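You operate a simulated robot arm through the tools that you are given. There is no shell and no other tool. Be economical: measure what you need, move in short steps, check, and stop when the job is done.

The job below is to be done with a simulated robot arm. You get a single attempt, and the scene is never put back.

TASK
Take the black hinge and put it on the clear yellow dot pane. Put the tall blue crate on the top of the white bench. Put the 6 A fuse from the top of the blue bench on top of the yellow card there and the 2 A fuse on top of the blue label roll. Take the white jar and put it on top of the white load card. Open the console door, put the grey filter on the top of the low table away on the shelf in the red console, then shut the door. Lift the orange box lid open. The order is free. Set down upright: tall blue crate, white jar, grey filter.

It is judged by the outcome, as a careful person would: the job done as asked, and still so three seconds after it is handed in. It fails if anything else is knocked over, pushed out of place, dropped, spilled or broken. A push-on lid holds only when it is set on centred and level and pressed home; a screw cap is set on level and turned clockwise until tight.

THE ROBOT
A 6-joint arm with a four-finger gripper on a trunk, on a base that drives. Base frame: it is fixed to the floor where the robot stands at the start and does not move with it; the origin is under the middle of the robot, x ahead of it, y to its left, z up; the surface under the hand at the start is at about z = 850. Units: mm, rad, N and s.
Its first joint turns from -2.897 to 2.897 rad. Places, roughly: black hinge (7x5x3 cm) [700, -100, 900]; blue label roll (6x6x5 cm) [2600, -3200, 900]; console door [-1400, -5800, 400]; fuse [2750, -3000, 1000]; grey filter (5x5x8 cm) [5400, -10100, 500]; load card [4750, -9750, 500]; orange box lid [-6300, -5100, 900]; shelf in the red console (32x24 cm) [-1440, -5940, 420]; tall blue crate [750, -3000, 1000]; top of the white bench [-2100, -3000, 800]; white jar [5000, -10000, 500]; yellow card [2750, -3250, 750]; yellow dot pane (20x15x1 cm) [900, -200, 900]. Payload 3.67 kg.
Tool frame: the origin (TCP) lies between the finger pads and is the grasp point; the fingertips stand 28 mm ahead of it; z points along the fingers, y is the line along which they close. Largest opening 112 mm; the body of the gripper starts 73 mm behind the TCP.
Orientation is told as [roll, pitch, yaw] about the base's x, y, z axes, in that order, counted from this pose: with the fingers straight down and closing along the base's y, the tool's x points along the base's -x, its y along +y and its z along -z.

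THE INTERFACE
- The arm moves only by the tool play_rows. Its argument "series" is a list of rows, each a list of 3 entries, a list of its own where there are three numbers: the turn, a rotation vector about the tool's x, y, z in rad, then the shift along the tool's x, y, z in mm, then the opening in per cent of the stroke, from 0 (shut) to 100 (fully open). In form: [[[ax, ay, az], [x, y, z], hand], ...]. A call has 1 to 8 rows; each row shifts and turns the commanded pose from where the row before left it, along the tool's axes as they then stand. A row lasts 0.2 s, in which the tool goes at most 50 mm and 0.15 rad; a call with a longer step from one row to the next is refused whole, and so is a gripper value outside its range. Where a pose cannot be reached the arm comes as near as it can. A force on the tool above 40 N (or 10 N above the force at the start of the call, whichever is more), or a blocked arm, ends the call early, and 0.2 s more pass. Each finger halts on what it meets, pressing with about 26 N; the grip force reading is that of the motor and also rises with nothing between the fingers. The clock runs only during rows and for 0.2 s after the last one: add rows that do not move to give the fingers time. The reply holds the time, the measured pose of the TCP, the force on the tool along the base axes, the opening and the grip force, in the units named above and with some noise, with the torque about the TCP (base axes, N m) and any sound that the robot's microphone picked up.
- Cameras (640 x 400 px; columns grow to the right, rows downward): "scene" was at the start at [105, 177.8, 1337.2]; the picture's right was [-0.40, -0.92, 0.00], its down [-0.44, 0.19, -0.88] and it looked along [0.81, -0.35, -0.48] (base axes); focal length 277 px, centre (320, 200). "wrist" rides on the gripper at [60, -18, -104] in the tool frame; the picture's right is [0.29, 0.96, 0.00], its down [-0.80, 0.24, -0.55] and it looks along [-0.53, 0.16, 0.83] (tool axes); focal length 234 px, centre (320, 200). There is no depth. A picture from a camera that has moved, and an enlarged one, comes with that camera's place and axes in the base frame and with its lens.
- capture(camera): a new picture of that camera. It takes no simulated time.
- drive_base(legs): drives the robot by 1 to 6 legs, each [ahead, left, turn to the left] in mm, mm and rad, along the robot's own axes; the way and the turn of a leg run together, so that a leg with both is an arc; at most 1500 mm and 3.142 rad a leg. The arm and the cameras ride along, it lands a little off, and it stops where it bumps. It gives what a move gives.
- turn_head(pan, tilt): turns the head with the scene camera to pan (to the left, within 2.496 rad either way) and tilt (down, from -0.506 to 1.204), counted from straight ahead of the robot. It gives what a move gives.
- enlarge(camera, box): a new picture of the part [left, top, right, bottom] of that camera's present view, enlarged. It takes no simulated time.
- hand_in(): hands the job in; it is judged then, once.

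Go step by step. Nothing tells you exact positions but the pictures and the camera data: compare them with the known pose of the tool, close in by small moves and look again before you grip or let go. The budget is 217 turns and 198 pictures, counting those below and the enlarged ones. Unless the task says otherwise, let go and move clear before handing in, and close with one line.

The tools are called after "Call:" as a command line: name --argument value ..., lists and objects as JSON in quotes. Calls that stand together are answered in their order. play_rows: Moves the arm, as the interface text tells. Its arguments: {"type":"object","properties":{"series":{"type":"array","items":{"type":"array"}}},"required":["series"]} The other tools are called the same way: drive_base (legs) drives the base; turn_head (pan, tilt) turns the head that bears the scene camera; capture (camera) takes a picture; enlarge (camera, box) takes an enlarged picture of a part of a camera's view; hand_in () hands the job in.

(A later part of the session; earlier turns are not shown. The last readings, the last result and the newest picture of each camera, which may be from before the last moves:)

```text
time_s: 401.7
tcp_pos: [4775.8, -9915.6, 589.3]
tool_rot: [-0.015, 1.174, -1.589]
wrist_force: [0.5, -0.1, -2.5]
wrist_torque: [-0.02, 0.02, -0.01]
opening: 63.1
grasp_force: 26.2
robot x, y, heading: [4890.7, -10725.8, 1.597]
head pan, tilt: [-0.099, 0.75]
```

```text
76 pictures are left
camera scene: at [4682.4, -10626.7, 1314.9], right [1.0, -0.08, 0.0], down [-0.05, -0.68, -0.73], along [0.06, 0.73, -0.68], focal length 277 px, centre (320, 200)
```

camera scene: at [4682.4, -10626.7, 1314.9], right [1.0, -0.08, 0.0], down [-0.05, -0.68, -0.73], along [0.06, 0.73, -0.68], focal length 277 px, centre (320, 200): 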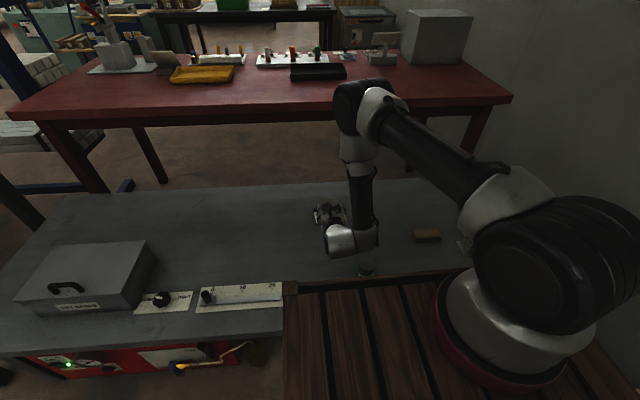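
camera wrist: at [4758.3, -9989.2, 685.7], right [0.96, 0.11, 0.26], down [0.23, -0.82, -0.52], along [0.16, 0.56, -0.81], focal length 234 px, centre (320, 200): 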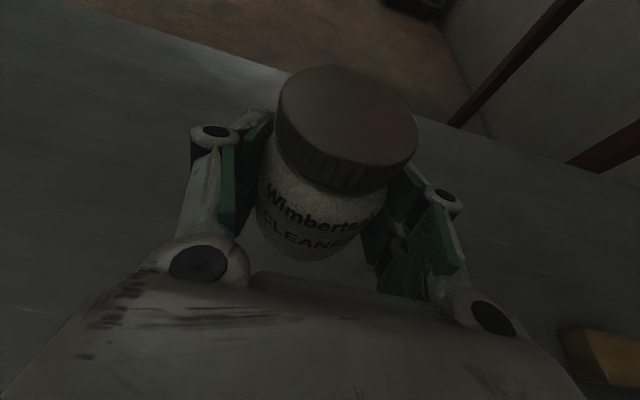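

Call:
play_rows --series '[[[0, 0, 0], [11.6, 1.8, 27.7], 30], [[0, 0, 0], [11.6, 1.8, 27.7], 30], [[0, 0, 0], [11.6, 1.8, 27.7], 30], [[0, 0, 0], [0, 0, 0], 30]]'

Call:
enlarge --camera "wrist" --box '[120, 20, 520, 280]'

Call:
enlarge --camera "scene" --box '[240, 150, 420, 290]'

```text
time_s: 402.7
tcp_pos: [4779.2, -9827.4, 588.0]
tool_rot: [-0.001, 1.174, -1.588]
wrist_force: [0.8, -0.2, -1.7]
wrist_torque: [-0.02, 0.02, 0.02]
opening: 62.8
grasp_force: 25.8
robot x, y, heading: [4893.8, -10724.9, 1.592]
head pan, tilt: [-0.099, 0.75]
```

```text
1.54 times, centred on (320, 150) of wrist
camera zoom: at [4761.1, -9898.4, 685.5], right [0.96, 0.1, 0.27], down [0.23, -0.82, -0.52], along [0.17, 0.56, -0.81], focal length 360 px, centre (320, 277)
```

zoom: 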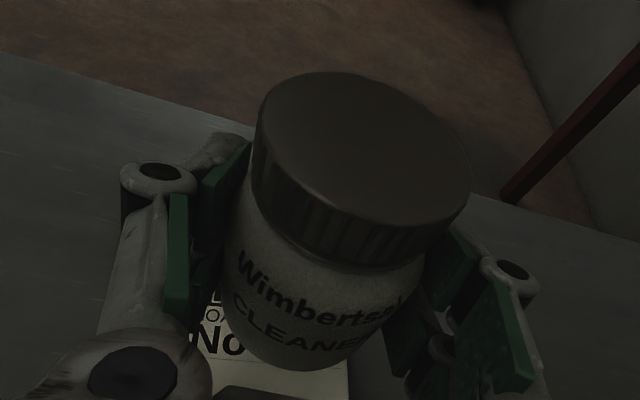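

```text
2.86 times, centred on (330, 220) of scene
camera zoom: at [4682.4, -10626.6, 1314.9], right [1.0, -0.08, 0.0], down [-0.05, -0.68, -0.73], along [0.06, 0.73, -0.68], focal length 792 px, centre (291, 143)
```

zoom: 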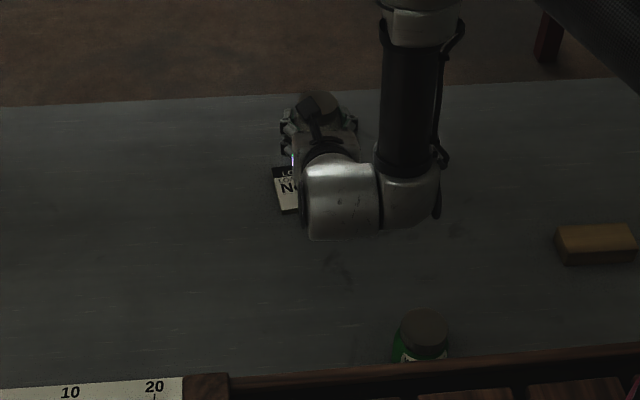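

Call:
play_rows --series '[[[0, 0, 0], [-36, 1.5, 15], 30], [[0, 0, 0], [-36, 1.5, 15], 30], [[0, 0, 0], [-5, 0, 2], 30], [[0, 0, 0], [0, 0, 0], 30]]'

Call:
enlarge --camera "wrist" --box '[120, 20, 520, 280]'

```text
time_s: 403.7
tcp_pos: [4780.4, -9826.6, 506.9]
tool_rot: [-0.003, 1.177, -1.589]
wrist_force: [-1.3, 0.3, -2.5]
wrist_torque: [0.0, -0.01, -0.03]
opening: 62.8
grasp_force: 26.0
out of reach, approached as far as the arm can: row 1
robot x, y, heading: [4891.0, -10726.3, 1.594]
head pan, tilt: [-0.099, 0.75]
```

```text
1.54 times, centred on (320, 150) of wrist
camera zoom: at [4761.2, -9899.6, 602.8], right [0.96, 0.1, 0.26], down [0.23, -0.82, -0.52], along [0.17, 0.56, -0.81], focal length 360 px, centre (320, 277)
```

zoom: 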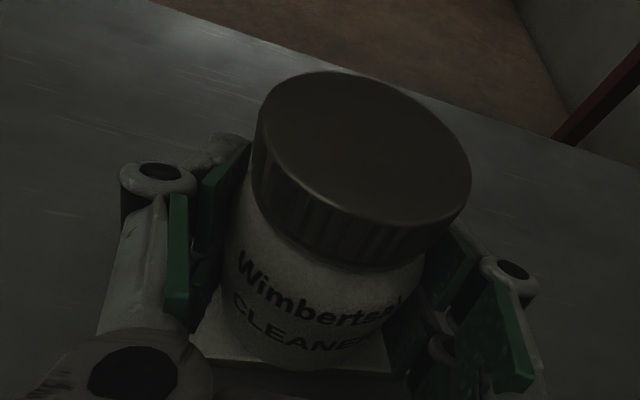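

Call:
play_rows --series '[[[0, 0, 0], [-3.7, 0, 1.5], 30], [[0, 0, 0], [-2.8, 0, 1.2], 30], [[0, 0, 0], [0, 0, 0], 30]]'

Call:
play_rows --series '[[[0, 0, 0], [-2.8, 0, 1.2], 30], [[0, 0, 0], [0, 0, 0], 30]]'

Call:
play_rows --series '[[[0, 0, 0], [-1.8, 0, 0.8], 30], [[0, 0, 0], [0, 0, 0], 30]]'

```text
time_s: 404.5
tcp_pos: [4778.5, -9826.2, 499.8]
tool_rot: [-0.003, 1.18, -1.588]
wrist_force: [-1.2, -1.4, 11.6]
wrist_torque: [-0.2, 0.0, 0.04]
opening: 62.8
grasp_force: 26.1
robot x, y, heading: [4889.9, -10725.4, 1.592]
head pan, tilt: [-0.099, 0.75]
```

```text
time_s: 405.1
tcp_pos: [4778.2, -9826.3, 497.9]
tool_rot: [-0.007, 1.18, -1.589]
wrist_force: [0.8, 2.4, 22.8]
wrist_torque: [0.24, -0.07, 0.06]
opening: 63.0
grasp_force: 25.6
robot x, y, heading: [4886.4, -10724.5, 1.59]
head pan, tilt: [-0.099, 0.75]
```

```text
time_s: 405.7
tcp_pos: [4779.2, -9826.2, 496.1]
tool_rot: [-0.006, 1.176, -1.587]
wrist_force: [0.1, 5.3, 21.6]
wrist_torque: [0.28, -0.02, -0.02]
opening: 62.5
grasp_force: 25.7
robot x, y, heading: [4889.2, -10724.1, 1.596]
head pan, tilt: [-0.099, 0.75]
```

Call:
play_rows --series '[[[0, 0, 0], [1.5, 0, -0.6], 45], [[0, 0, 0], [0, 0, 0], 60], [[0, 0, 0], [0, 0, 0], 80], [[0, 0, 0], [0, 0, 0], 80], [[0, 0, 0], [-8, 0, -18], 80], [[0, 0, 0], [-15, 0, -37], 80], [[0, 0, 0], [-15, 0, -37], 80], [[0, 0, 0], [0, 0, 0], 80]]'

Call:
capture --camera "wrist"

```text
time_s: 407.5
tcp_pos: [4780.8, -9926.3, 497.7]
tool_rot: [-0.014, 1.176, -1.588]
wrist_force: [-1.0, 1.0, 0.5]
wrist_torque: [0.0, 0.01, -0.01]
opening: 89.6
grasp_force: 0.1
robot x, y, heading: [4892.2, -10722.6, 1.593]
head pan, tilt: [-0.099, 0.75]
```

```text
72 pictures are left
camera wrist: at [4764.0, -9998.9, 593.3], right [0.96, 0.11, 0.26], down [0.23, -0.82, -0.52], along [0.16, 0.56, -0.81], focal length 234 px, centre (320, 200)
```

wrist: 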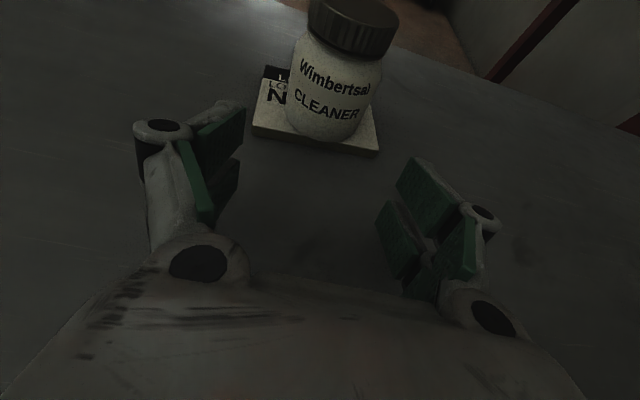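

The jar stands upright on the load card. I raise the hand, back off and shift over to the filter.

Call:
play_rows --series '[[[0, 0, 0], [40, 0, -17], 80], [[0, 0, 0], [40, 0, -17], 80], [[0, 0, 0], [40, 0, -17], 80], [[0, 0, 0], [0, 0, 0], 70]]'

Call:
drive_base --legs '[[-300, 0, -0.022], [0, -525, 0]]'

Call:
capture --camera "wrist"

Call:
turn_head --pan 0.0 --tilt 0.65

Call:
capture --camera "scene"

```text
time_s: 408.5
tcp_pos: [4783.0, -9927.8, 627.9]
tool_rot: [-0.013, 1.175, -1.587]
wrist_force: [0.3, 0.6, -0.5]
wrist_torque: [-0.02, -0.05, 0.0]
opening: 78.6
grasp_force: 0.0
robot x, y, heading: [4890.8, -10723.8, 1.589]
head pan, tilt: [-0.099, 0.75]
```

```text
time_s: 412.6
tcp_pos: [5117.8, -10213.8, 627.5]
tool_rot: [-0.013, 1.174, -1.604]
wrist_force: [-0.5, 0.7, 0.1]
wrist_torque: [-0.02, 0.02, 0.01]
opening: 78.3
grasp_force: 0.1
robot x, y, heading: [5208.2, -11011.0, 1.569]
head pan, tilt: [-0.099, 0.75]
stopped in leg 2: the robot was blocked; the commanded pose is now the measured one
```

```text
71 pictures are left
camera wrist: at [5098.9, -10286.2, 723.8], right [0.96, 0.09, 0.26], down [0.22, -0.82, -0.52], along [0.17, 0.56, -0.81], focal length 234 px, centre (320, 200)
```

wrist: 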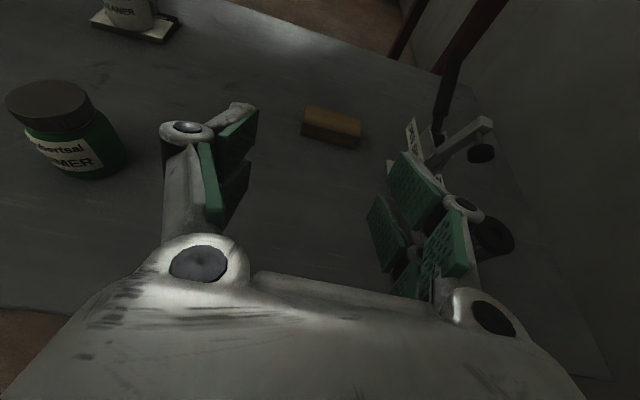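

```text
time_s: 413.2
tcp_pos: [5117.9, -10213.1, 626.9]
tool_rot: [-0.012, 1.176, -1.606]
wrist_force: [0.3, -0.2, 0.6]
wrist_torque: [0.01, 0.03, 0.03]
opening: 78.0
grasp_force: 0.1
robot x, y, heading: [5207.4, -11010.0, 1.572]
head pan, tilt: [0.0, 0.649]
```

```text
70 pictures are left
camera scene: at [4995.4, -10905.7, 1323.5], right [1.0, 0.0, 0.0], down [0.0, -0.6, -0.8], along [0.0, 0.8, -0.6], focal length 277 px, centre (320, 200)
```

scene: 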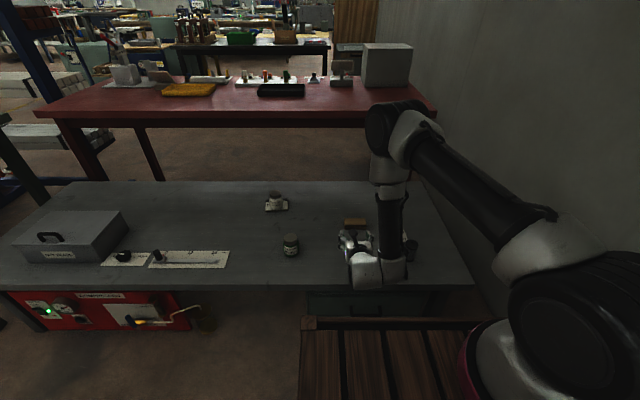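

The base is blocked on the right by the floor unit, so I step left and turn the whole robot right a little to aim at the filter.

Call:
drive_base --legs '[[0, 100, 0], [0, 0, -0.36]]'

Call:
capture --camera "wrist"

Call:
capture --camera "scene"

```text
time_s: 415.5
tcp_pos: [5282.0, -10226.7, 627.9]
tool_rot: [-0.011, 1.174, -1.95]
wrist_force: [0.8, -0.1, -0.1]
wrist_torque: [0.06, -0.01, 0.06]
opening: 78.5
grasp_force: 0.0
robot x, y, heading: [5095.3, -11008.8, 1.228]
head pan, tilt: [0.0, 0.649]
```

```text
69 pictures are left
camera wrist: at [5239.7, -10288.9, 723.9], right [0.93, -0.24, 0.26], down [-0.07, -0.85, -0.52], along [0.35, 0.47, -0.81], focal length 234 px, centre (320, 200)
```

wrist: 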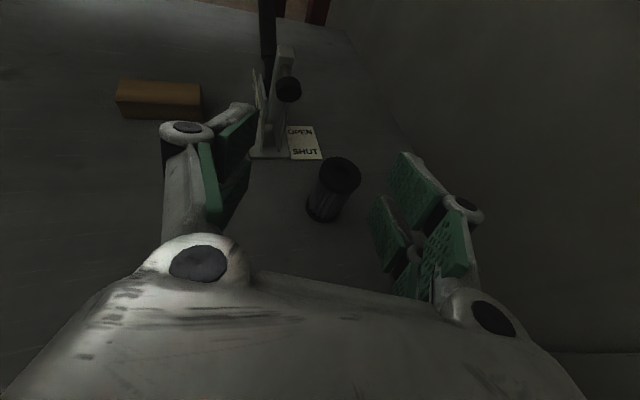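

```text
68 pictures are left
camera scene: at [4932.8, -10836.7, 1323.5], right [0.94, -0.34, 0.0], down [-0.2, -0.57, -0.8], along [0.27, 0.75, -0.6], focal length 277 px, centre (320, 200)
```

scene: 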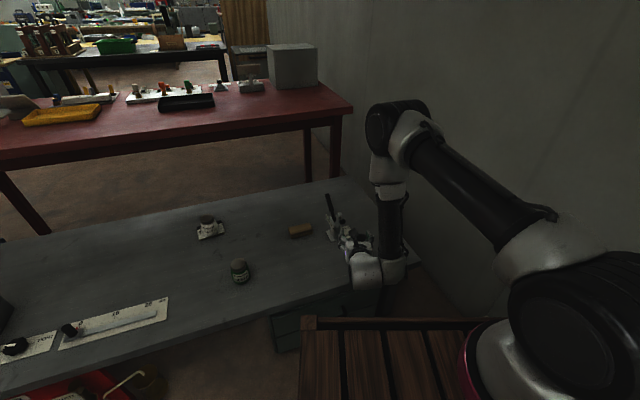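

Call:
drive_base --legs '[[0, 0, -0.042]]'

Call:
play_rows --series '[[[0, 0, 0], [-38, 0, 16], 70], [[0, 0, 0], [-38, 0, 16], 70], [[0, 0, 0], [-37, 0, 15], 70], [[0, 0, 0], [0, 0, 0], 70]]'

Call:
capture --camera "wrist"

```text
time_s: 416.3
tcp_pos: [5297.0, -10230.0, 627.3]
tool_rot: [-0.011, 1.175, -1.981]
wrist_force: [0.3, -0.9, -0.5]
wrist_torque: [0.03, -0.03, 0.03]
opening: 78.4
grasp_force: 0.1
robot x, y, heading: [5088.1, -11005.9, 1.191]
head pan, tilt: [0.0, 0.649]
```

```text
time_s: 417.3
tcp_pos: [5294.4, -10230.4, 504.1]
tool_rot: [-0.011, 1.175, -1.981]
wrist_force: [-0.3, -0.2, 0.2]
wrist_torque: [0.0, -0.01, 0.0]
opening: 78.5
grasp_force: 0.0
robot x, y, heading: [5086.4, -11007.0, 1.194]
head pan, tilt: [0.0, 0.649]
```

```text
67 pictures are left
camera wrist: at [5251.1, -10290.7, 600.4], right [0.93, -0.27, 0.26], down [-0.1, -0.85, -0.52], along [0.36, 0.46, -0.81], focal length 234 px, centre (320, 200)
```

wrist: 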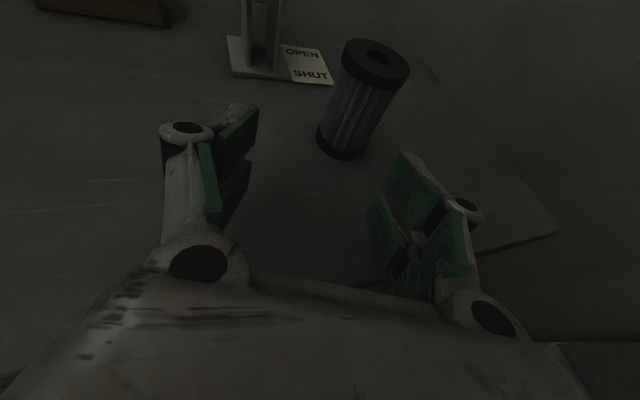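

Call:
play_rows --series '[[[0, 0, 0], [0, 21, 0], 70], [[0, 0, 0], [12.5, 0, 29.8], 70], [[0, 0, 0], [12.5, 0, 29.8], 70], [[0, 0, 0], [12, 0, 29], 70], [[0, 0, 0], [0, 0, 0], 70]]'

Call:
capture --camera "wrist"

```text
time_s: 418.5
tcp_pos: [5331.6, -10144.1, 504.0]
tool_rot: [-0.004, 1.174, -1.98]
wrist_force: [-0.3, -0.1, 0.0]
wrist_torque: [-0.03, 0.0, -0.01]
opening: 78.6
grasp_force: 0.0
out of reach, approached as far as the arm can: row 2, 3, 4
robot x, y, heading: [5092.5, -11004.1, 1.192]
head pan, tilt: [0.0, 0.649]
```

```text
66 pictures are left
camera wrist: at [5286.4, -10204.8, 600.9], right [0.92, -0.28, 0.26], down [-0.1, -0.85, -0.52], along [0.37, 0.45, -0.81], focal length 234 px, centre (320, 200)
```

wrist: 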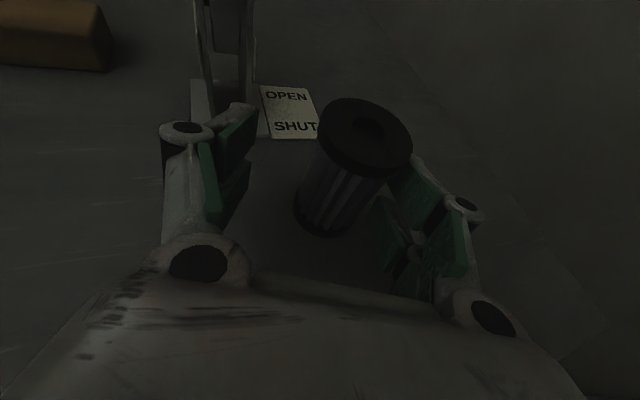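

Call:
drive_base --legs '[[0, 0, -0.025]]'

Call:
capture --camera "wrist"

```text
time_s: 419.2
tcp_pos: [5342.9, -10147.9, 505.2]
tool_rot: [-0.002, 1.175, -2.0]
wrist_force: [0.2, -0.7, -0.5]
wrist_torque: [0.0, -0.05, 0.0]
opening: 78.5
grasp_force: 0.0
robot x, y, heading: [5086.6, -11000.9, 1.177]
head pan, tilt: [0.0, 0.649]
```

```text
65 pictures are left
camera wrist: at [5296.6, -10206.8, 601.1], right [0.92, -0.3, 0.26], down [-0.12, -0.84, -0.52], along [0.38, 0.45, -0.81], focal length 234 px, centre (320, 200)
```

wrist: 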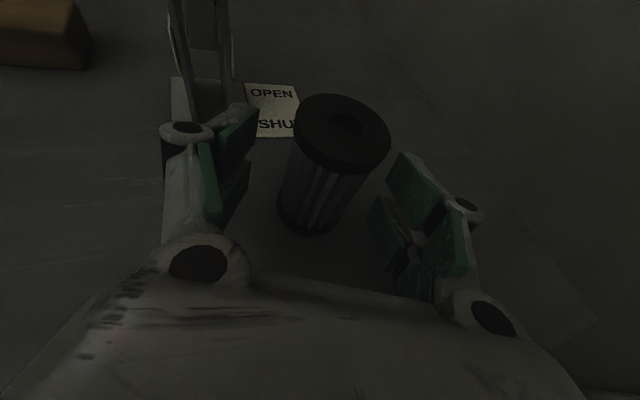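

Call:
play_rows --series '[[[0, 0, 0], [0, 0, 0], 60], [[0, 0, 0], [0, 0, 0], 50], [[0, 0, 0], [0, 0, 0], 42], [[0, 0, 0], [0, 0, 0], 35], [[0, 0, 0], [0, 0, 0], 25], [[0, 0, 0], [0, 0, 0], 25]]'

Call:
play_rows --series '[[[0, 0, 0], [18, 0, -7.7], 25], [[0, 0, 0], [37, 0, -15.5], 25], [[0, 0, 0], [37, 0, -15.5], 25], [[0, 0, 0], [0, 0, 0], 25]]'

Call:
capture --camera "wrist"

```text
time_s: 420.6
tcp_pos: [5343.3, -10147.3, 504.9]
tool_rot: [-0.005, 1.175, -2.001]
wrist_force: [0.7, -0.2, 1.4]
wrist_torque: [0.01, -0.01, 0.0]
opening: 46.7
grasp_force: 26.1
robot x, y, heading: [5083.6, -11004.1, 1.174]
head pan, tilt: [0.0, 0.649]
```

```text
time_s: 421.6
tcp_pos: [5342.7, -10147.2, 603.4]
tool_rot: [-0.003, 1.174, -2.0]
wrist_force: [-0.2, -0.5, 0.3]
wrist_torque: [0.01, 0.02, 0.04]
opening: 46.8
grasp_force: 25.9
robot x, y, heading: [5080.5, -11009.2, 1.171]
head pan, tilt: [0.0, 0.649]
```

```text
64 pictures are left
camera wrist: at [5295.8, -10206.5, 700.3], right [0.92, -0.3, 0.26], down [-0.12, -0.84, -0.52], along [0.38, 0.45, -0.81], focal length 234 px, centre (320, 200)
```

wrist: 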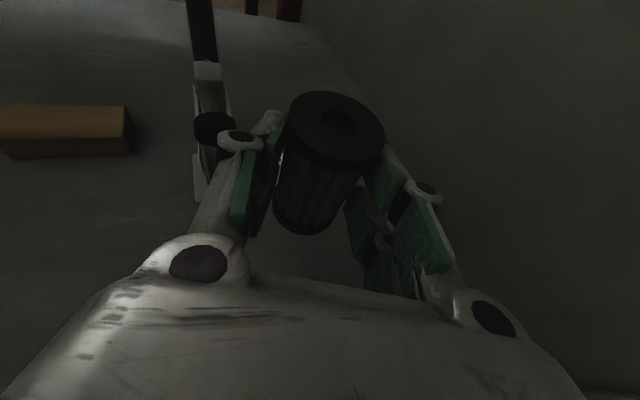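

Filter held. I raise it for travel and retrace the path to the console.

Call:
play_rows --series '[[[0, 0, 0], [37, 0, -17], 25], [[0, 0, 0], [37, 0, -17], 25], [[0, 0, 0], [37, 0, -17], 25], [[0, 0, 0], [37, 0, -17], 25], [[0, 0, 0], [37, 0, -17], 25], [[0, 0, 0], [0, 0, 0], 25]]'

Call:
drive_base --legs '[[-220, 0, 0], [0, 300, 0], [0, 0, 1.97]]'

```text
time_s: 423.1
tcp_pos: [5341.6, -10156.1, 805.9]
tool_rot: [-0.002, 1.175, -2.001]
wrist_force: [1.3, -0.2, -0.6]
wrist_torque: [-0.01, -0.04, 0.01]
opening: 46.8
grasp_force: 26.0
robot x, y, heading: [5088.2, -11006.2, 1.173]
head pan, tilt: [0.0, 0.649]
```

```text
time_s: 431.2
tcp_pos: [3836.9, -11201.2, 807.2]
tool_rot: [-0.003, 1.174, -0.01]
wrist_force: [0.3, 0.5, -0.2]
wrist_torque: [0.01, 0.02, 0.0]
opening: 46.9
grasp_force: 26.2
robot x, y, heading: [4713.8, -11090.3, -3.121]
head pan, tilt: [0.0, 0.649]
```

Call:
drive_base --legs '[[0, 120, -0.02], [1500, 0, 0], [1500, 0, 0], [1050, 0, 0]]'

Call:
drive_base --legs '[[0, -1450, 0], [0, -1400, 0], [0, 0, -1.571]]'

```text
time_s: 451.3
tcp_pos: [-183.3, -11216.9, 806.5]
tool_rot: [-0.004, 1.175, -0.065]
wrist_force: [0.9, 0.2, -0.7]
wrist_torque: [0.01, 0.01, 0.01]
opening: 47.0
grasp_force: 25.7
robot x, y, heading: [698.0, -11149.6, 3.107]
head pan, tilt: [0.0, 0.649]
```

```text
time_s: 469.0
tcp_pos: [697.6, -7407.9, 805.8]
tool_rot: [-0.003, 1.175, -1.637]
wrist_force: [-0.4, 0.1, 0.1]
wrist_torque: [-0.02, 0.01, -0.02]
opening: 46.8
grasp_force: 25.7
robot x, y, heading: [758.6, -8292.3, 1.538]
head pan, tilt: [0.0, 0.649]
```

Call:
drive_base --legs '[[0, 40, 0.033], [1500, 0, 0], [1480, 0, 0], [0, 0, 1.571], [1200, 0, 0]]'

Call:
turn_head --pan 0.8 --tilt 0.3

Call:
capture --camera "scene"

```text
time_s: 493.3
tcp_pos: [-1374.6, -5420.5, 806.4]
tool_rot: [-0.004, 1.174, -0.047]
wrist_force: [0.2, 0.2, -1.0]
wrist_torque: [0.02, -0.03, 0.03]
opening: 46.8
grasp_force: 25.7
robot x, y, heading: [-493.5, -5334.5, 3.13]
head pan, tilt: [0.0, 0.649]
```

```text
time_s: 494.4
tcp_pos: [-1373.8, -5420.1, 806.2]
tool_rot: [-0.002, 1.175, -0.045]
wrist_force: [0.1, -0.3, -0.1]
wrist_torque: [-0.02, -0.08, 0.01]
opening: 46.8
grasp_force: 25.5
robot x, y, heading: [-493.6, -5341.8, 3.128]
head pan, tilt: [0.799, 0.3]
```

```text
63 pictures are left
camera scene: at [-579.2, -5621.6, 1355.2], right [-0.71, 0.71, 0.0], down [0.21, 0.21, -0.96], along [-0.68, -0.68, -0.3], focal length 277 px, centre (320, 200)
```

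scene: 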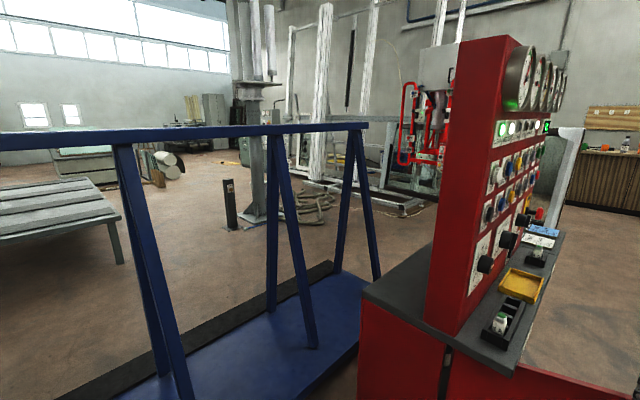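

Call:
turn_head --pan 0.15 --tilt 0.7

Call:
capture --camera "scene"

```text
time_s: 495.5
tcp_pos: [-1374.9, -5419.0, 806.6]
tool_rot: [-0.002, 1.175, -0.046]
wrist_force: [-0.3, 1.1, 0.0]
wrist_torque: [-0.01, -0.03, 0.0]
opening: 46.7
grasp_force: 26.3
robot x, y, heading: [-493.7, -5340.8, 3.127]
head pan, tilt: [0.15, 0.7]
```

```text
62 pictures are left
camera scene: at [-597.4, -5567.3, 1319.2], right [-0.14, 0.99, 0.0], down [0.64, 0.09, -0.77], along [-0.76, -0.11, -0.64], focal length 277 px, centre (320, 200)
```

scene: 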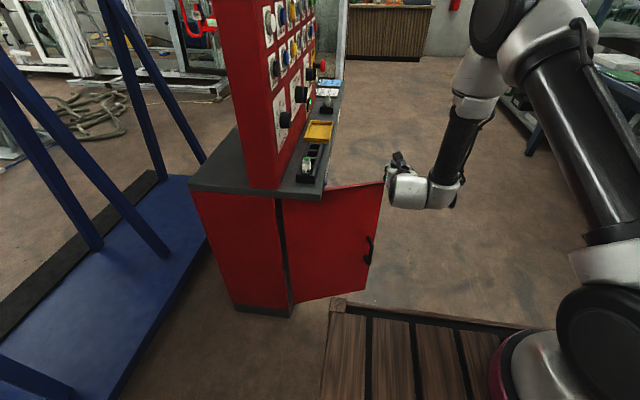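

The door still stands open about 75°. I retract the hand, go round north of it, and face the console.

Call:
drive_base --legs '[[0, -620, 0]]'

Call:
play_rows --series '[[[0, 0, 0], [-13, 0, -31], 25], [[0, 0, 0], [-13, 0, -31], 25], [[0, 0, 0], [-13, 0, -31], 25], [[0, 0, 0], [0, 0, 0], 25]]'

Call:
drive_base --legs '[[1050, 0, 0], [0, 0, 1.58]]'

Call:
turn_head --pan 0.0 --tilt 0.5

Call:
capture --camera "scene"

```text
time_s: 499.0
tcp_pos: [-1368.6, -4806.8, 805.7]
tool_rot: [-0.002, 1.174, -0.038]
wrist_force: [0.1, 0.5, -1.2]
wrist_torque: [0.01, -0.04, 0.01]
opening: 47.1
grasp_force: 25.7
robot x, y, heading: [-487.6, -4721.0, 3.138]
head pan, tilt: [0.15, 0.7]
```

```text
time_s: 500.0
tcp_pos: [-1267.0, -4809.9, 805.8]
tool_rot: [-0.002, 1.174, -0.039]
wrist_force: [0.2, -0.5, -0.3]
wrist_torque: [-0.01, -0.03, -0.01]
opening: 46.6
grasp_force: 26.0
robot x, y, heading: [-488.2, -4718.1, 3.138]
head pan, tilt: [0.15, 0.7]
```

```text
time_s: 509.2
tcp_pos: [-1409.7, -5499.6, 806.9]
tool_rot: [-0.002, 1.174, 1.568]
wrist_force: [0.7, 0.8, 0.1]
wrist_torque: [0.03, -0.03, 0.02]
opening: 46.8
grasp_force: 26.4
robot x, y, heading: [-1528.6, -4724.3, -1.543]
head pan, tilt: [0.15, 0.7]
```

```text
time_s: 509.9
tcp_pos: [-1409.6, -5498.8, 806.4]
tool_rot: [-0.002, 1.175, 1.567]
wrist_force: [-0.4, 0.5, -1.3]
wrist_torque: [0.03, 0.02, 0.03]
opening: 46.5
grasp_force: 25.8
robot x, y, heading: [-1529.4, -4721.9, -1.536]
head pan, tilt: [0.0, 0.499]
```

```text
61 pictures are left
camera scene: at [-1306.5, -4826.9, 1336.8], right [-1.0, -0.03, 0.0], down [-0.01, 0.48, -0.88], along [0.03, -0.88, -0.48], focal length 277 px, centre (320, 200)
```

scene: 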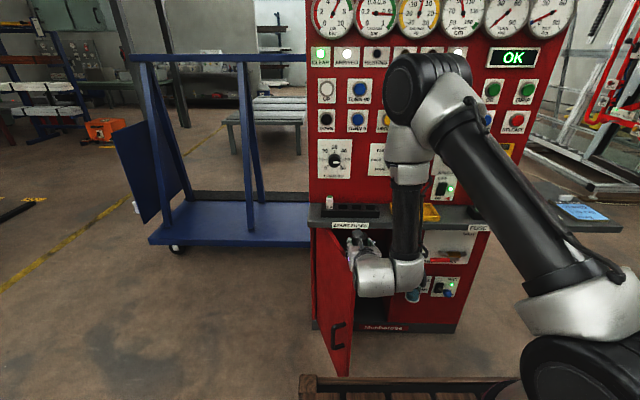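

Call:
drive_base --legs '[[0, -90, -0.03]]'

Call:
play_rows --series '[[[0, 0, 0], [-44.3, 0, 18.5], 25], [[0, 0, 0], [-44.3, 0, 18.5], 25], [[0, 0, 0], [-44.3, 0, 18.5], 25], [[0, 0, 0], [-44.3, 0, 18.5], 25], [[0, 0, 0], [-44.3, 0, 18.5], 25], [[0, 0, 0], [-20, 0, 8], 25], [[0, 0, 0], [0, 0, 0], 25]]'

Call:
capture --camera "wrist"

Call:
enlarge --camera "scene" --box '[280, 180, 500, 360]'

```text
time_s: 511.0
tcp_pos: [-1524.7, -5504.9, 806.5]
tool_rot: [-0.001, 1.175, 1.54]
wrist_force: [0.4, 0.0, -1.6]
wrist_torque: [0.0, -0.01, -0.02]
opening: 46.5
grasp_force: 25.3
robot x, y, heading: [-1618.9, -4719.2, -1.571]
head pan, tilt: [0.0, 0.499]
```

```text
time_s: 512.6
tcp_pos: [-1525.0, -5503.3, 543.3]
tool_rot: [-0.004, 1.174, 1.537]
wrist_force: [0.8, 0.4, -0.5]
wrist_torque: [-0.01, -0.01, -0.01]
opening: 46.3
grasp_force: 26.4
robot x, y, heading: [-1618.6, -4725.8, -1.569]
head pan, tilt: [0.0, 0.499]
```

```text
60 pictures are left
camera wrist: at [-1504.1, -5431.4, 640.7], right [-0.96, -0.08, 0.26], down [-0.21, 0.83, -0.52], along [-0.18, -0.56, -0.81], focal length 234 px, centre (320, 200)
```

wrist: 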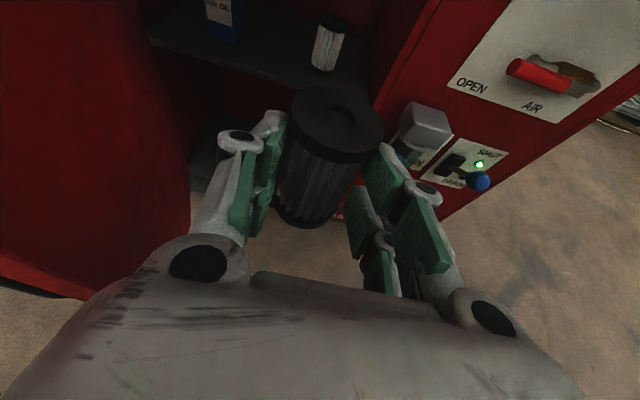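

```text
2.22 times, centred on (390, 270) of scene
camera zoom: at [-1401.0, -4834.8, 1336.9], right [-1.0, 0.0, 0.0], down [0.0, 0.48, -0.88], along [0.0, -0.88, -0.48], focal length 616 px, centre (164, 44)
```

zoom: 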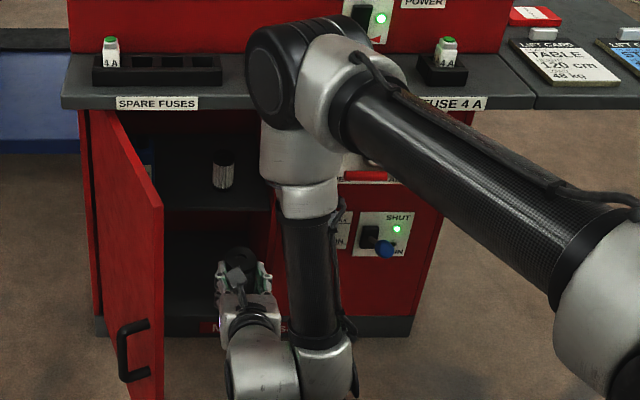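

The shelf (z≈437) holds an oil bottle and another filter with a gap around x=-1453. First I nudge the door fully open with the side of the hand.

Call:
play_rows --series '[[[0, 0, 0], [0, -40, 0], 25], [[0, 0, 0], [0, -35, 0], 25], [[0, 0, 0], [0, -30, 0], 25], [[0, 0, 0], [0, -30, 0], 25], [[0, 0, 0], [0, -30, 0], 25], [[0, 0, 0], [0, -25, 0], 25], [[0, 0, 0], [0, 0, 0], 25]]'

Call:
enlarge --camera "scene" --box '[240, 180, 460, 380]'

```text
time_s: 513.6
tcp_pos: [-1401.2, -5499.9, 542.4]
tool_rot: [0.008, 1.168, 1.55]
wrist_force: [-2.9, 9.2, 0.2]
wrist_torque: [-0.42, -0.22, 0.58]
opening: 46.4
grasp_force: 26.0
robot x, y, heading: [-1617.1, -4724.2, -1.573]
head pan, tilt: [0.0, 0.499]
stopped in row 4: the force on the tool passed its limit at 61 N (the readings are from after the stop); the commanded pose is now the measured one
```

```text
2.00 times, centred on (350, 280) of scene
camera zoom: at [-1401.2, -4834.1, 1336.9], right [-1.0, 0.0, 0.0], down [0.0, 0.48, -0.88], along [0.0, -0.88, -0.48], focal length 554 px, centre (260, 40)
```

zoom: 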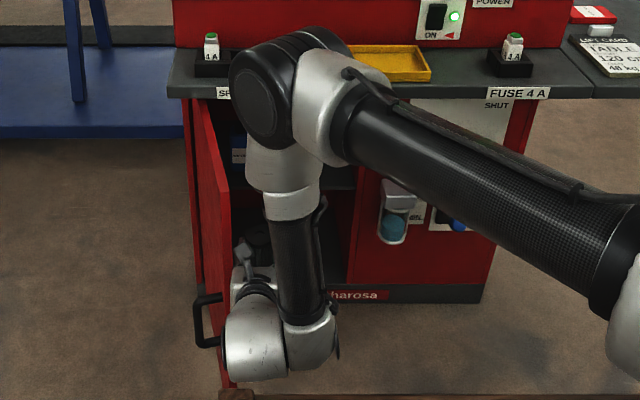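

Call:
play_rows --series '[[[0, 0, 0], [0, 27, 0], 25], [[0, 0, 0], [0, 25, 0], 25], [[0, 0, 0], [0, 0, 0], 25]]'

Call:
capture --camera "wrist"

```text
time_s: 514.4
tcp_pos: [-1453.1, -5500.4, 543.5]
tool_rot: [0.006, 1.172, 1.551]
wrist_force: [0.5, -0.2, -1.2]
wrist_torque: [-0.01, 0.01, -0.04]
opening: 46.3
grasp_force: 26.1
robot x, y, heading: [-1615.0, -4723.3, -1.573]
head pan, tilt: [0.0, 0.499]
```

```text
57 pictures are left
camera wrist: at [-1432.9, -5428.1, 640.2], right [-0.96, -0.09, 0.27], down [-0.22, 0.83, -0.52], along [-0.18, -0.56, -0.81], focal length 234 px, centre (320, 200)
```

wrist: 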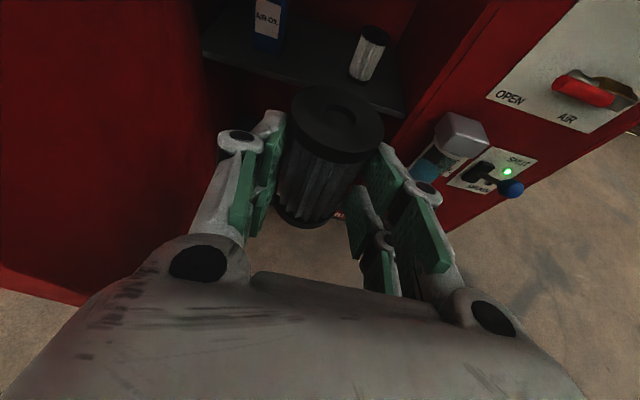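

Call:
play_rows --series '[[[0, 0, 0], [-21, -3, 9], 25], [[0, 0, 0], [0, 0, 0], 25]]'

Call:
drive_base --legs '[[215, 0, 0]]'

Call:
capture --camera "wrist"

Call:
enlarge --camera "scene" --box '[240, 200, 460, 400]'

```text
time_s: 515.0
tcp_pos: [-1451.0, -5500.8, 520.2]
tool_rot: [0.006, 1.17, 1.55]
wrist_force: [-0.1, 0.4, -0.6]
wrist_torque: [0.03, 0.0, -0.03]
opening: 46.5
grasp_force: 26.0
robot x, y, heading: [-1615.8, -4722.4, -1.57]
head pan, tilt: [0.0, 0.499]
```

```text
time_s: 516.7
tcp_pos: [-1451.7, -5719.5, 522.0]
tool_rot: [0.005, 1.168, 1.55]
wrist_force: [-0.6, -0.8, -1.0]
wrist_torque: [0.01, -0.01, 0.01]
opening: 46.4
grasp_force: 26.0
robot x, y, heading: [-1618.7, -4940.9, -1.571]
head pan, tilt: [0.0, 0.499]
```

```text
56 pictures are left
camera wrist: at [-1430.5, -5647.7, 617.1], right [-0.96, -0.09, 0.27], down [-0.22, 0.83, -0.52], along [-0.18, -0.55, -0.81], focal length 234 px, centre (320, 200)
```

wrist: 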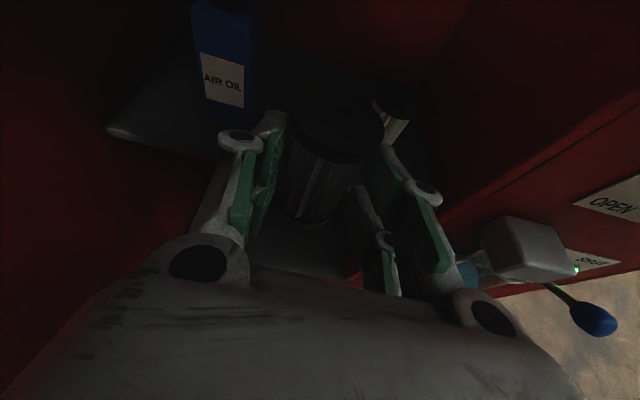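

```text
2.00 times, centred on (350, 300) of scene
camera zoom: at [-1401.3, -5053.4, 1336.9], right [-1.0, 0.0, 0.0], down [0.0, 0.48, -0.88], along [0.0, -0.88, -0.48], focal length 554 px, centre (260, 0)
```

zoom: 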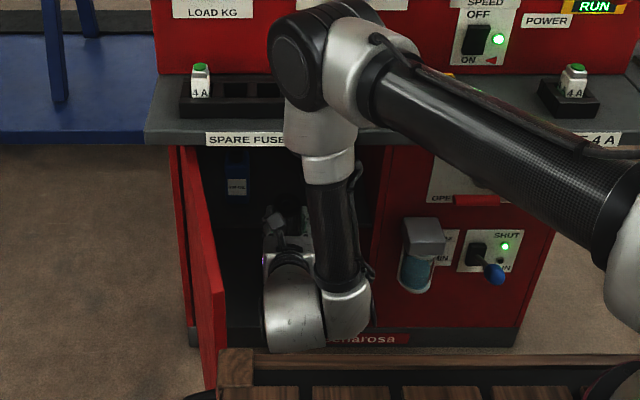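

The forearm would come close to the ledge, so I back the base 45 mm and reach in with a more stretched arm instead.

Call:
drive_base --legs '[[-45, 0, 0]]'

Call:
play_rows --series '[[[0, 0, 0], [15.5, 0, 36.9], 25], [[0, 0, 0], [15.5, 0, 36.9], 25], [[0, 0, 0], [0, 0, 0], 25]]'

Call:
enlarge --camera "scene" --box '[240, 180, 460, 380]'

Call:
capture --camera "wrist"

```text
time_s: 517.6
tcp_pos: [-1451.5, -5674.0, 520.4]
tool_rot: [0.005, 1.169, 1.551]
wrist_force: [-0.6, -0.4, -1.0]
wrist_torque: [0.01, -0.04, 0.02]
opening: 46.3
grasp_force: 26.4
robot x, y, heading: [-1619.3, -4892.6, -1.571]
head pan, tilt: [0.0, 0.499]
```

```text
time_s: 518.4
tcp_pos: [-1452.7, -5755.5, 518.9]
tool_rot: [0.007, 1.17, 1.549]
wrist_force: [1.1, -0.2, -1.4]
wrist_torque: [0.04, -0.01, 0.0]
opening: 46.4
grasp_force: 26.1
robot x, y, heading: [-1620.0, -4897.4, -1.569]
head pan, tilt: [0.0, 0.499]
```

```text
2.00 times, centred on (350, 280) of scene
camera zoom: at [-1401.3, -5007.9, 1336.9], right [-1.0, 0.0, 0.0], down [0.0, 0.48, -0.88], along [0.0, -0.88, -0.48], focal length 554 px, centre (260, 40)
```

zoom: 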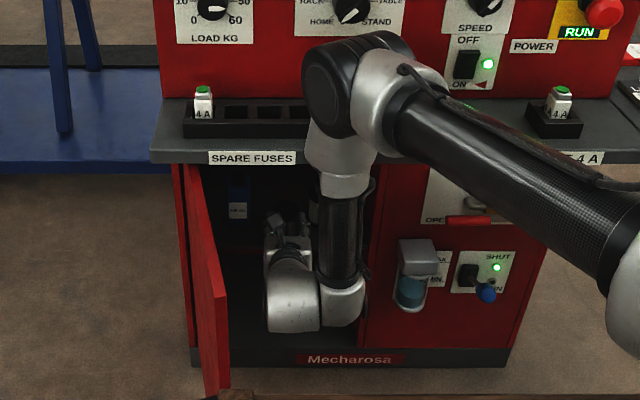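

```text
53 pictures are left
camera wrist: at [-1432.3, -5683.7, 616.7], right [-0.96, -0.09, 0.27], down [-0.22, 0.83, -0.52], along [-0.18, -0.56, -0.81], focal length 234 px, centre (320, 200)
```

wrist: 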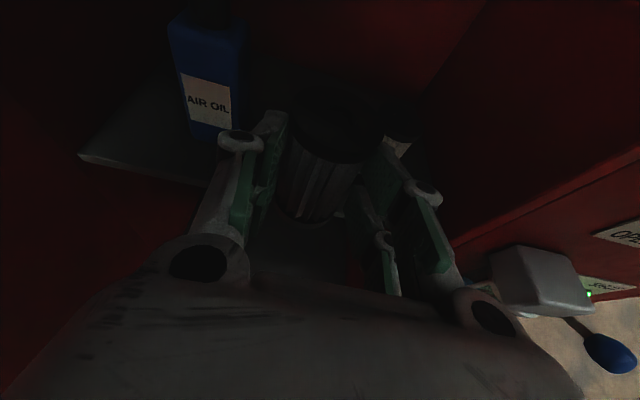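

Call:
play_rows --series '[[[0, 0, 0], [11.7, 0, 27.6], 25], [[0, 0, 0], [0, 0, 0], 25]]'

Call:
play_rows --series '[[[0, 0, 0], [11.7, 0, 27.6], 25], [[0, 0, 0], [0, 0, 0], 25]]'

Call:
enlarge --camera "scene" --box '[240, 180, 460, 380]'

```text
time_s: 519.0
tcp_pos: [-1456.0, -5783.3, 518.4]
tool_rot: [0.008, 1.169, 1.551]
wrist_force: [1.0, 0.6, 0.2]
wrist_torque: [0.03, 0.03, -0.02]
opening: 46.3
grasp_force: 25.6
robot x, y, heading: [-1618.2, -4897.9, -1.572]
head pan, tilt: [0.0, 0.499]
```

```text
time_s: 519.6
tcp_pos: [-1455.1, -5814.8, 518.6]
tool_rot: [0.007, 1.17, 1.549]
wrist_force: [0.3, -0.6, -0.6]
wrist_torque: [0.0, -0.01, 0.02]
opening: 46.6
grasp_force: 25.8
robot x, y, heading: [-1615.8, -4894.3, -1.571]
head pan, tilt: [0.0, 0.499]
```

```text
2.00 times, centred on (350, 280) of scene
camera zoom: at [-1401.3, -5008.0, 1336.9], right [-1.0, 0.0, 0.0], down [0.0, 0.48, -0.88], along [0.0, -0.88, -0.48], focal length 554 px, centre (260, 40)
```

zoom: 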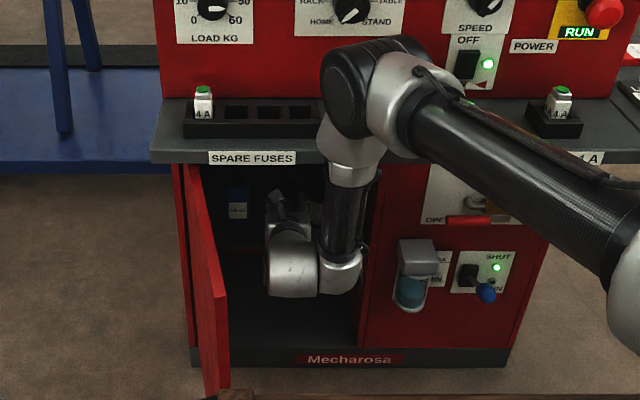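

Call:
play_rows --series '[[[0, 0, 0], [8.6, -3, 20], 25], [[0, 0, 0], [0, 0, 0], 25]]'

Call:
play_rows --series '[[[0, 0, 0], [-13, 0, 5.4], 25], [[0, 0, 0], [0, 0, 0], 25]]'

Call:
capture --camera "wrist"

```text
time_s: 520.2
tcp_pos: [-1452.3, -5835.8, 518.2]
tool_rot: [0.007, 1.168, 1.55]
wrist_force: [0.7, 0.8, -0.5]
wrist_torque: [0.02, 0.02, 0.01]
opening: 46.8
grasp_force: 25.5
robot x, y, heading: [-1617.5, -4894.8, -1.57]
head pan, tilt: [0.0, 0.499]
```

```text
time_s: 520.8
tcp_pos: [-1452.3, -5837.2, 506.1]
tool_rot: [0.004, 1.17, 1.551]
wrist_force: [0.2, -0.3, -0.8]
wrist_torque: [-0.02, -0.02, 0.02]
opening: 46.4
grasp_force: 26.3
robot x, y, heading: [-1616.0, -4896.2, -1.568]
head pan, tilt: [0.0, 0.499]
```

```text
51 pictures are left
camera wrist: at [-1432.1, -5764.2, 602.6], right [-0.96, -0.09, 0.27], down [-0.22, 0.83, -0.52], along [-0.18, -0.56, -0.81], focal length 234 px, centre (320, 200)
```

wrist: 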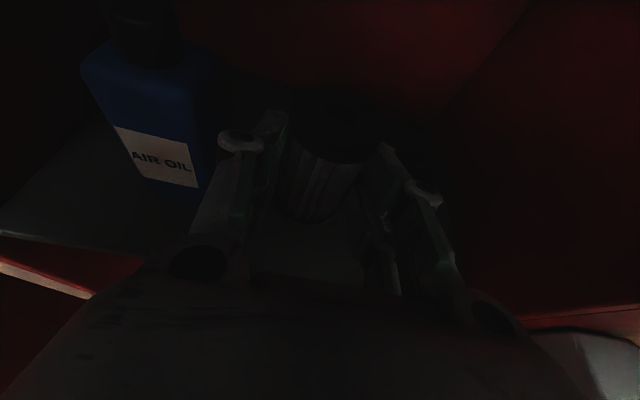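

Call:
play_rows --series '[[[0, 0, 0], [4.7, 0, 11], 25], [[0, 0, 0], [-9, 0, 3.8], 25], [[0, 0, 0], [0, 0, 0], 25]]'

Call:
play_rows --series '[[[0, 0, 0], [-3.7, 0, 1.6], 25], [[0, 0, 0], [0, 0, 0], 25]]'

Call:
play_rows --series '[[[0, 0, 0], [-2.8, 0, 1.2], 25], [[0, 0, 0], [0, 0, 0], 25]]'

Call:
play_rows --series '[[[0, 0, 0], [-2.8, 0, 1.2], 25], [[0, 0, 0], [0, 0, 0], 25]]'

```text
time_s: 521.6
tcp_pos: [-1452.9, -5846.1, 494.8]
tool_rot: [0.005, 1.169, 1.549]
wrist_force: [0.4, -0.7, -0.1]
wrist_torque: [0.02, 0.03, -0.01]
opening: 46.7
grasp_force: 25.7
robot x, y, heading: [-1615.9, -4895.7, -1.572]
head pan, tilt: [0.0, 0.499]
```

```text
time_s: 522.2
tcp_pos: [-1451.7, -5847.9, 491.9]
tool_rot: [0.007, 1.168, 1.55]
wrist_force: [-0.8, -0.9, -0.3]
wrist_torque: [-0.01, 0.02, 0.03]
opening: 46.6
grasp_force: 25.9
robot x, y, heading: [-1620.1, -4893.7, -1.574]
head pan, tilt: [0.0, 0.499]
```

```text
time_s: 522.8
tcp_pos: [-1452.0, -5848.1, 487.2]
tool_rot: [0.006, 1.169, 1.551]
wrist_force: [-0.2, 0.1, 0.0]
wrist_torque: [0.01, 0.0, 0.01]
opening: 46.7
grasp_force: 26.3
robot x, y, heading: [-1619.6, -4896.3, -1.571]
head pan, tilt: [0.0, 0.499]
```

```text
time_s: 523.4
tcp_pos: [-1451.8, -5847.2, 484.7]
tool_rot: [0.003, 1.168, 1.55]
wrist_force: [0.9, 0.7, -0.1]
wrist_torque: [0.05, 0.03, 0.01]
opening: 46.5
grasp_force: 26.3
robot x, y, heading: [-1614.7, -4902.6, -1.57]
head pan, tilt: [0.0, 0.499]
```

Call:
play_rows --series '[[[0, 0, 0], [-2.8, 0, 1.2], 25], [[0, 0, 0], [-2.8, 0, 1.2], 25], [[0, 0, 0], [0, 0, 0], 25]]'

Call:
play_rows --series '[[[0, 0, 0], [-2.8, 0, 1.2], 25], [[0, 0, 0], [-2.8, 0, 1.2], 25], [[0, 0, 0], [0, 0, 0], 25]]'

Call:
play_rows --series '[[[0, 0, 0], [-2.8, 0, 1.2], 25], [[0, 0, 0], [-2.8, 0, 1.2], 25], [[0, 0, 0], [0, 0, 0], 25]]'

Call:
capture --camera "wrist"

```text
time_s: 524.2
tcp_pos: [-1452.5, -5847.2, 479.3]
tool_rot: [0.007, 1.168, 1.548]
wrist_force: [0.3, 0.1, -0.7]
wrist_torque: [0.01, -0.01, 0.01]
opening: 46.6
grasp_force: 25.6
robot x, y, heading: [-1617.1, -4898.1, -1.572]
head pan, tilt: [0.0, 0.499]
```

```text
time_s: 525.0
tcp_pos: [-1452.4, -5847.3, 474.2]
tool_rot: [0.004, 1.171, 1.55]
wrist_force: [-0.2, 0.4, -0.9]
wrist_torque: [0.05, -0.01, -0.02]
opening: 46.6
grasp_force: 25.8
robot x, y, heading: [-1622.0, -4896.2, -1.57]
head pan, tilt: [0.0, 0.499]
```

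```text
time_s: 525.8
tcp_pos: [-1452.2, -5845.8, 467.9]
tool_rot: [0.006, 1.169, 1.549]
wrist_force: [0.5, 0.0, -0.3]
wrist_torque: [0.02, -0.01, 0.0]
opening: 46.5
grasp_force: 25.6
robot x, y, heading: [-1618.0, -4899.3, -1.572]
head pan, tilt: [0.0, 0.499]
```

```text
50 pictures are left
camera wrist: at [-1431.9, -5775.5, 565.0], right [-0.96, -0.09, 0.27], down [-0.22, 0.83, -0.52], along [-0.18, -0.55, -0.81], focal length 234 px, centre (320, 200)
```

wrist: 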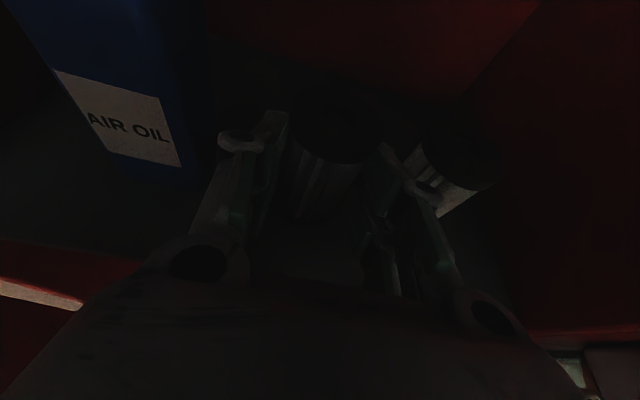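

Call:
play_rows --series '[[[0, 0, 0], [-2.8, 0, 1.2], 25], [[0, 0, 0], [0, 0, 0], 25]]'

Call:
play_rows --series '[[[0, 0, 0], [-2.8, 0, 1.2], 25], [[0, 0, 0], [0, 0, 0], 25]]'

Call:
play_rows --series '[[[0, 0, 0], [-2.8, 0, 1.2], 25], [[0, 0, 0], [0, 0, 0], 25]]'

Call:
play_rows --series '[[[0, 0, 0], [-2.8, 0, 1.2], 25], [[0, 0, 0], [0, 0, 0], 25]]'

```text
time_s: 526.4
tcp_pos: [-1450.9, -5848.1, 468.3]
tool_rot: [0.003, 1.174, 1.549]
wrist_force: [1.0, 1.7, 14.2]
wrist_torque: [-0.64, -0.01, 0.08]
opening: 46.7
grasp_force: 25.8
robot x, y, heading: [-1620.4, -4898.6, -1.569]
head pan, tilt: [0.0, 0.499]
```

```text
time_s: 527.0
tcp_pos: [-1452.7, -5848.5, 465.0]
tool_rot: [0.003, 1.172, 1.55]
wrist_force: [-0.7, -1.5, 22.8]
wrist_torque: [-0.73, -0.07, -0.01]
opening: 46.9
grasp_force: 26.1
robot x, y, heading: [-1616.2, -4891.2, -1.569]
head pan, tilt: [0.0, 0.499]
```

```text
time_s: 527.6
tcp_pos: [-1452.0, -5847.5, 460.9]
tool_rot: [0.003, 1.174, 1.548]
wrist_force: [0.9, -3.6, 21.6]
wrist_torque: [-0.73, -0.05, 0.03]
opening: 46.6
grasp_force: 25.6
robot x, y, heading: [-1616.3, -4898.9, -1.572]
head pan, tilt: [0.0, 0.499]
```

```text
time_s: 528.2
tcp_pos: [-1453.1, -5848.1, 456.3]
tool_rot: [0.006, 1.171, 1.551]
wrist_force: [0.5, -1.7, 20.9]
wrist_torque: [-0.54, -0.03, 0.03]
opening: 46.3
grasp_force: 26.1
robot x, y, heading: [-1623.5, -4893.6, -1.577]
head pan, tilt: [0.0, 0.499]
```

The filter is standing on the shelf (contact felt at TCP 468). I release it and withdraw straight back.

Call:
play_rows --series '[[[0, 0, 0], [1, 0, -0.4], 44], [[0, 0, 0], [0, 0, 0], 50], [[0, 0, 0], [0, 0, 0], 56], [[0, 0, 0], [0, 0, 0], 56], [[0, 0, 0], [-4, 0, -9.2], 56], [[0, 0, 0], [-11.7, 0, -27.6], 56], [[0, 0, 0], [-11.7, 0, -27.6], 56], [[0, 0, 0], [0, 0, 0], 56]]'

Call:
capture --camera "wrist"

```text
time_s: 530.0
tcp_pos: [-1448.8, -5777.3, 456.8]
tool_rot: [0.006, 1.17, 1.547]
wrist_force: [0.2, 0.1, -0.2]
wrist_torque: [-0.01, 0.01, 0.02]
opening: 62.8
grasp_force: 0.0
robot x, y, heading: [-1617.1, -4894.8, -1.571]
head pan, tilt: [0.0, 0.499]
```

```text
49 pictures are left
camera wrist: at [-1429.1, -5705.9, 553.4], right [-0.96, -0.09, 0.27], down [-0.22, 0.83, -0.52], along [-0.18, -0.56, -0.81], focal length 234 px, centre (320, 200)
```

wrist: 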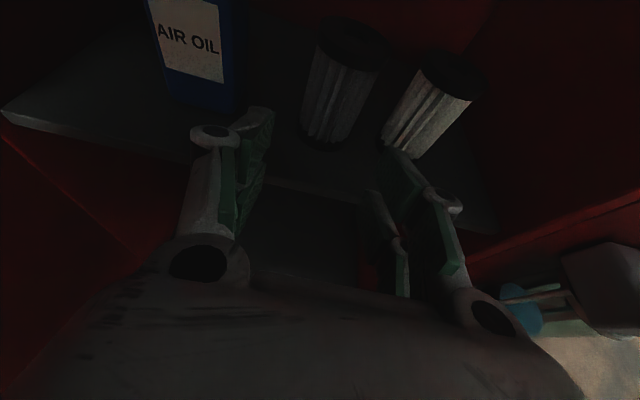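

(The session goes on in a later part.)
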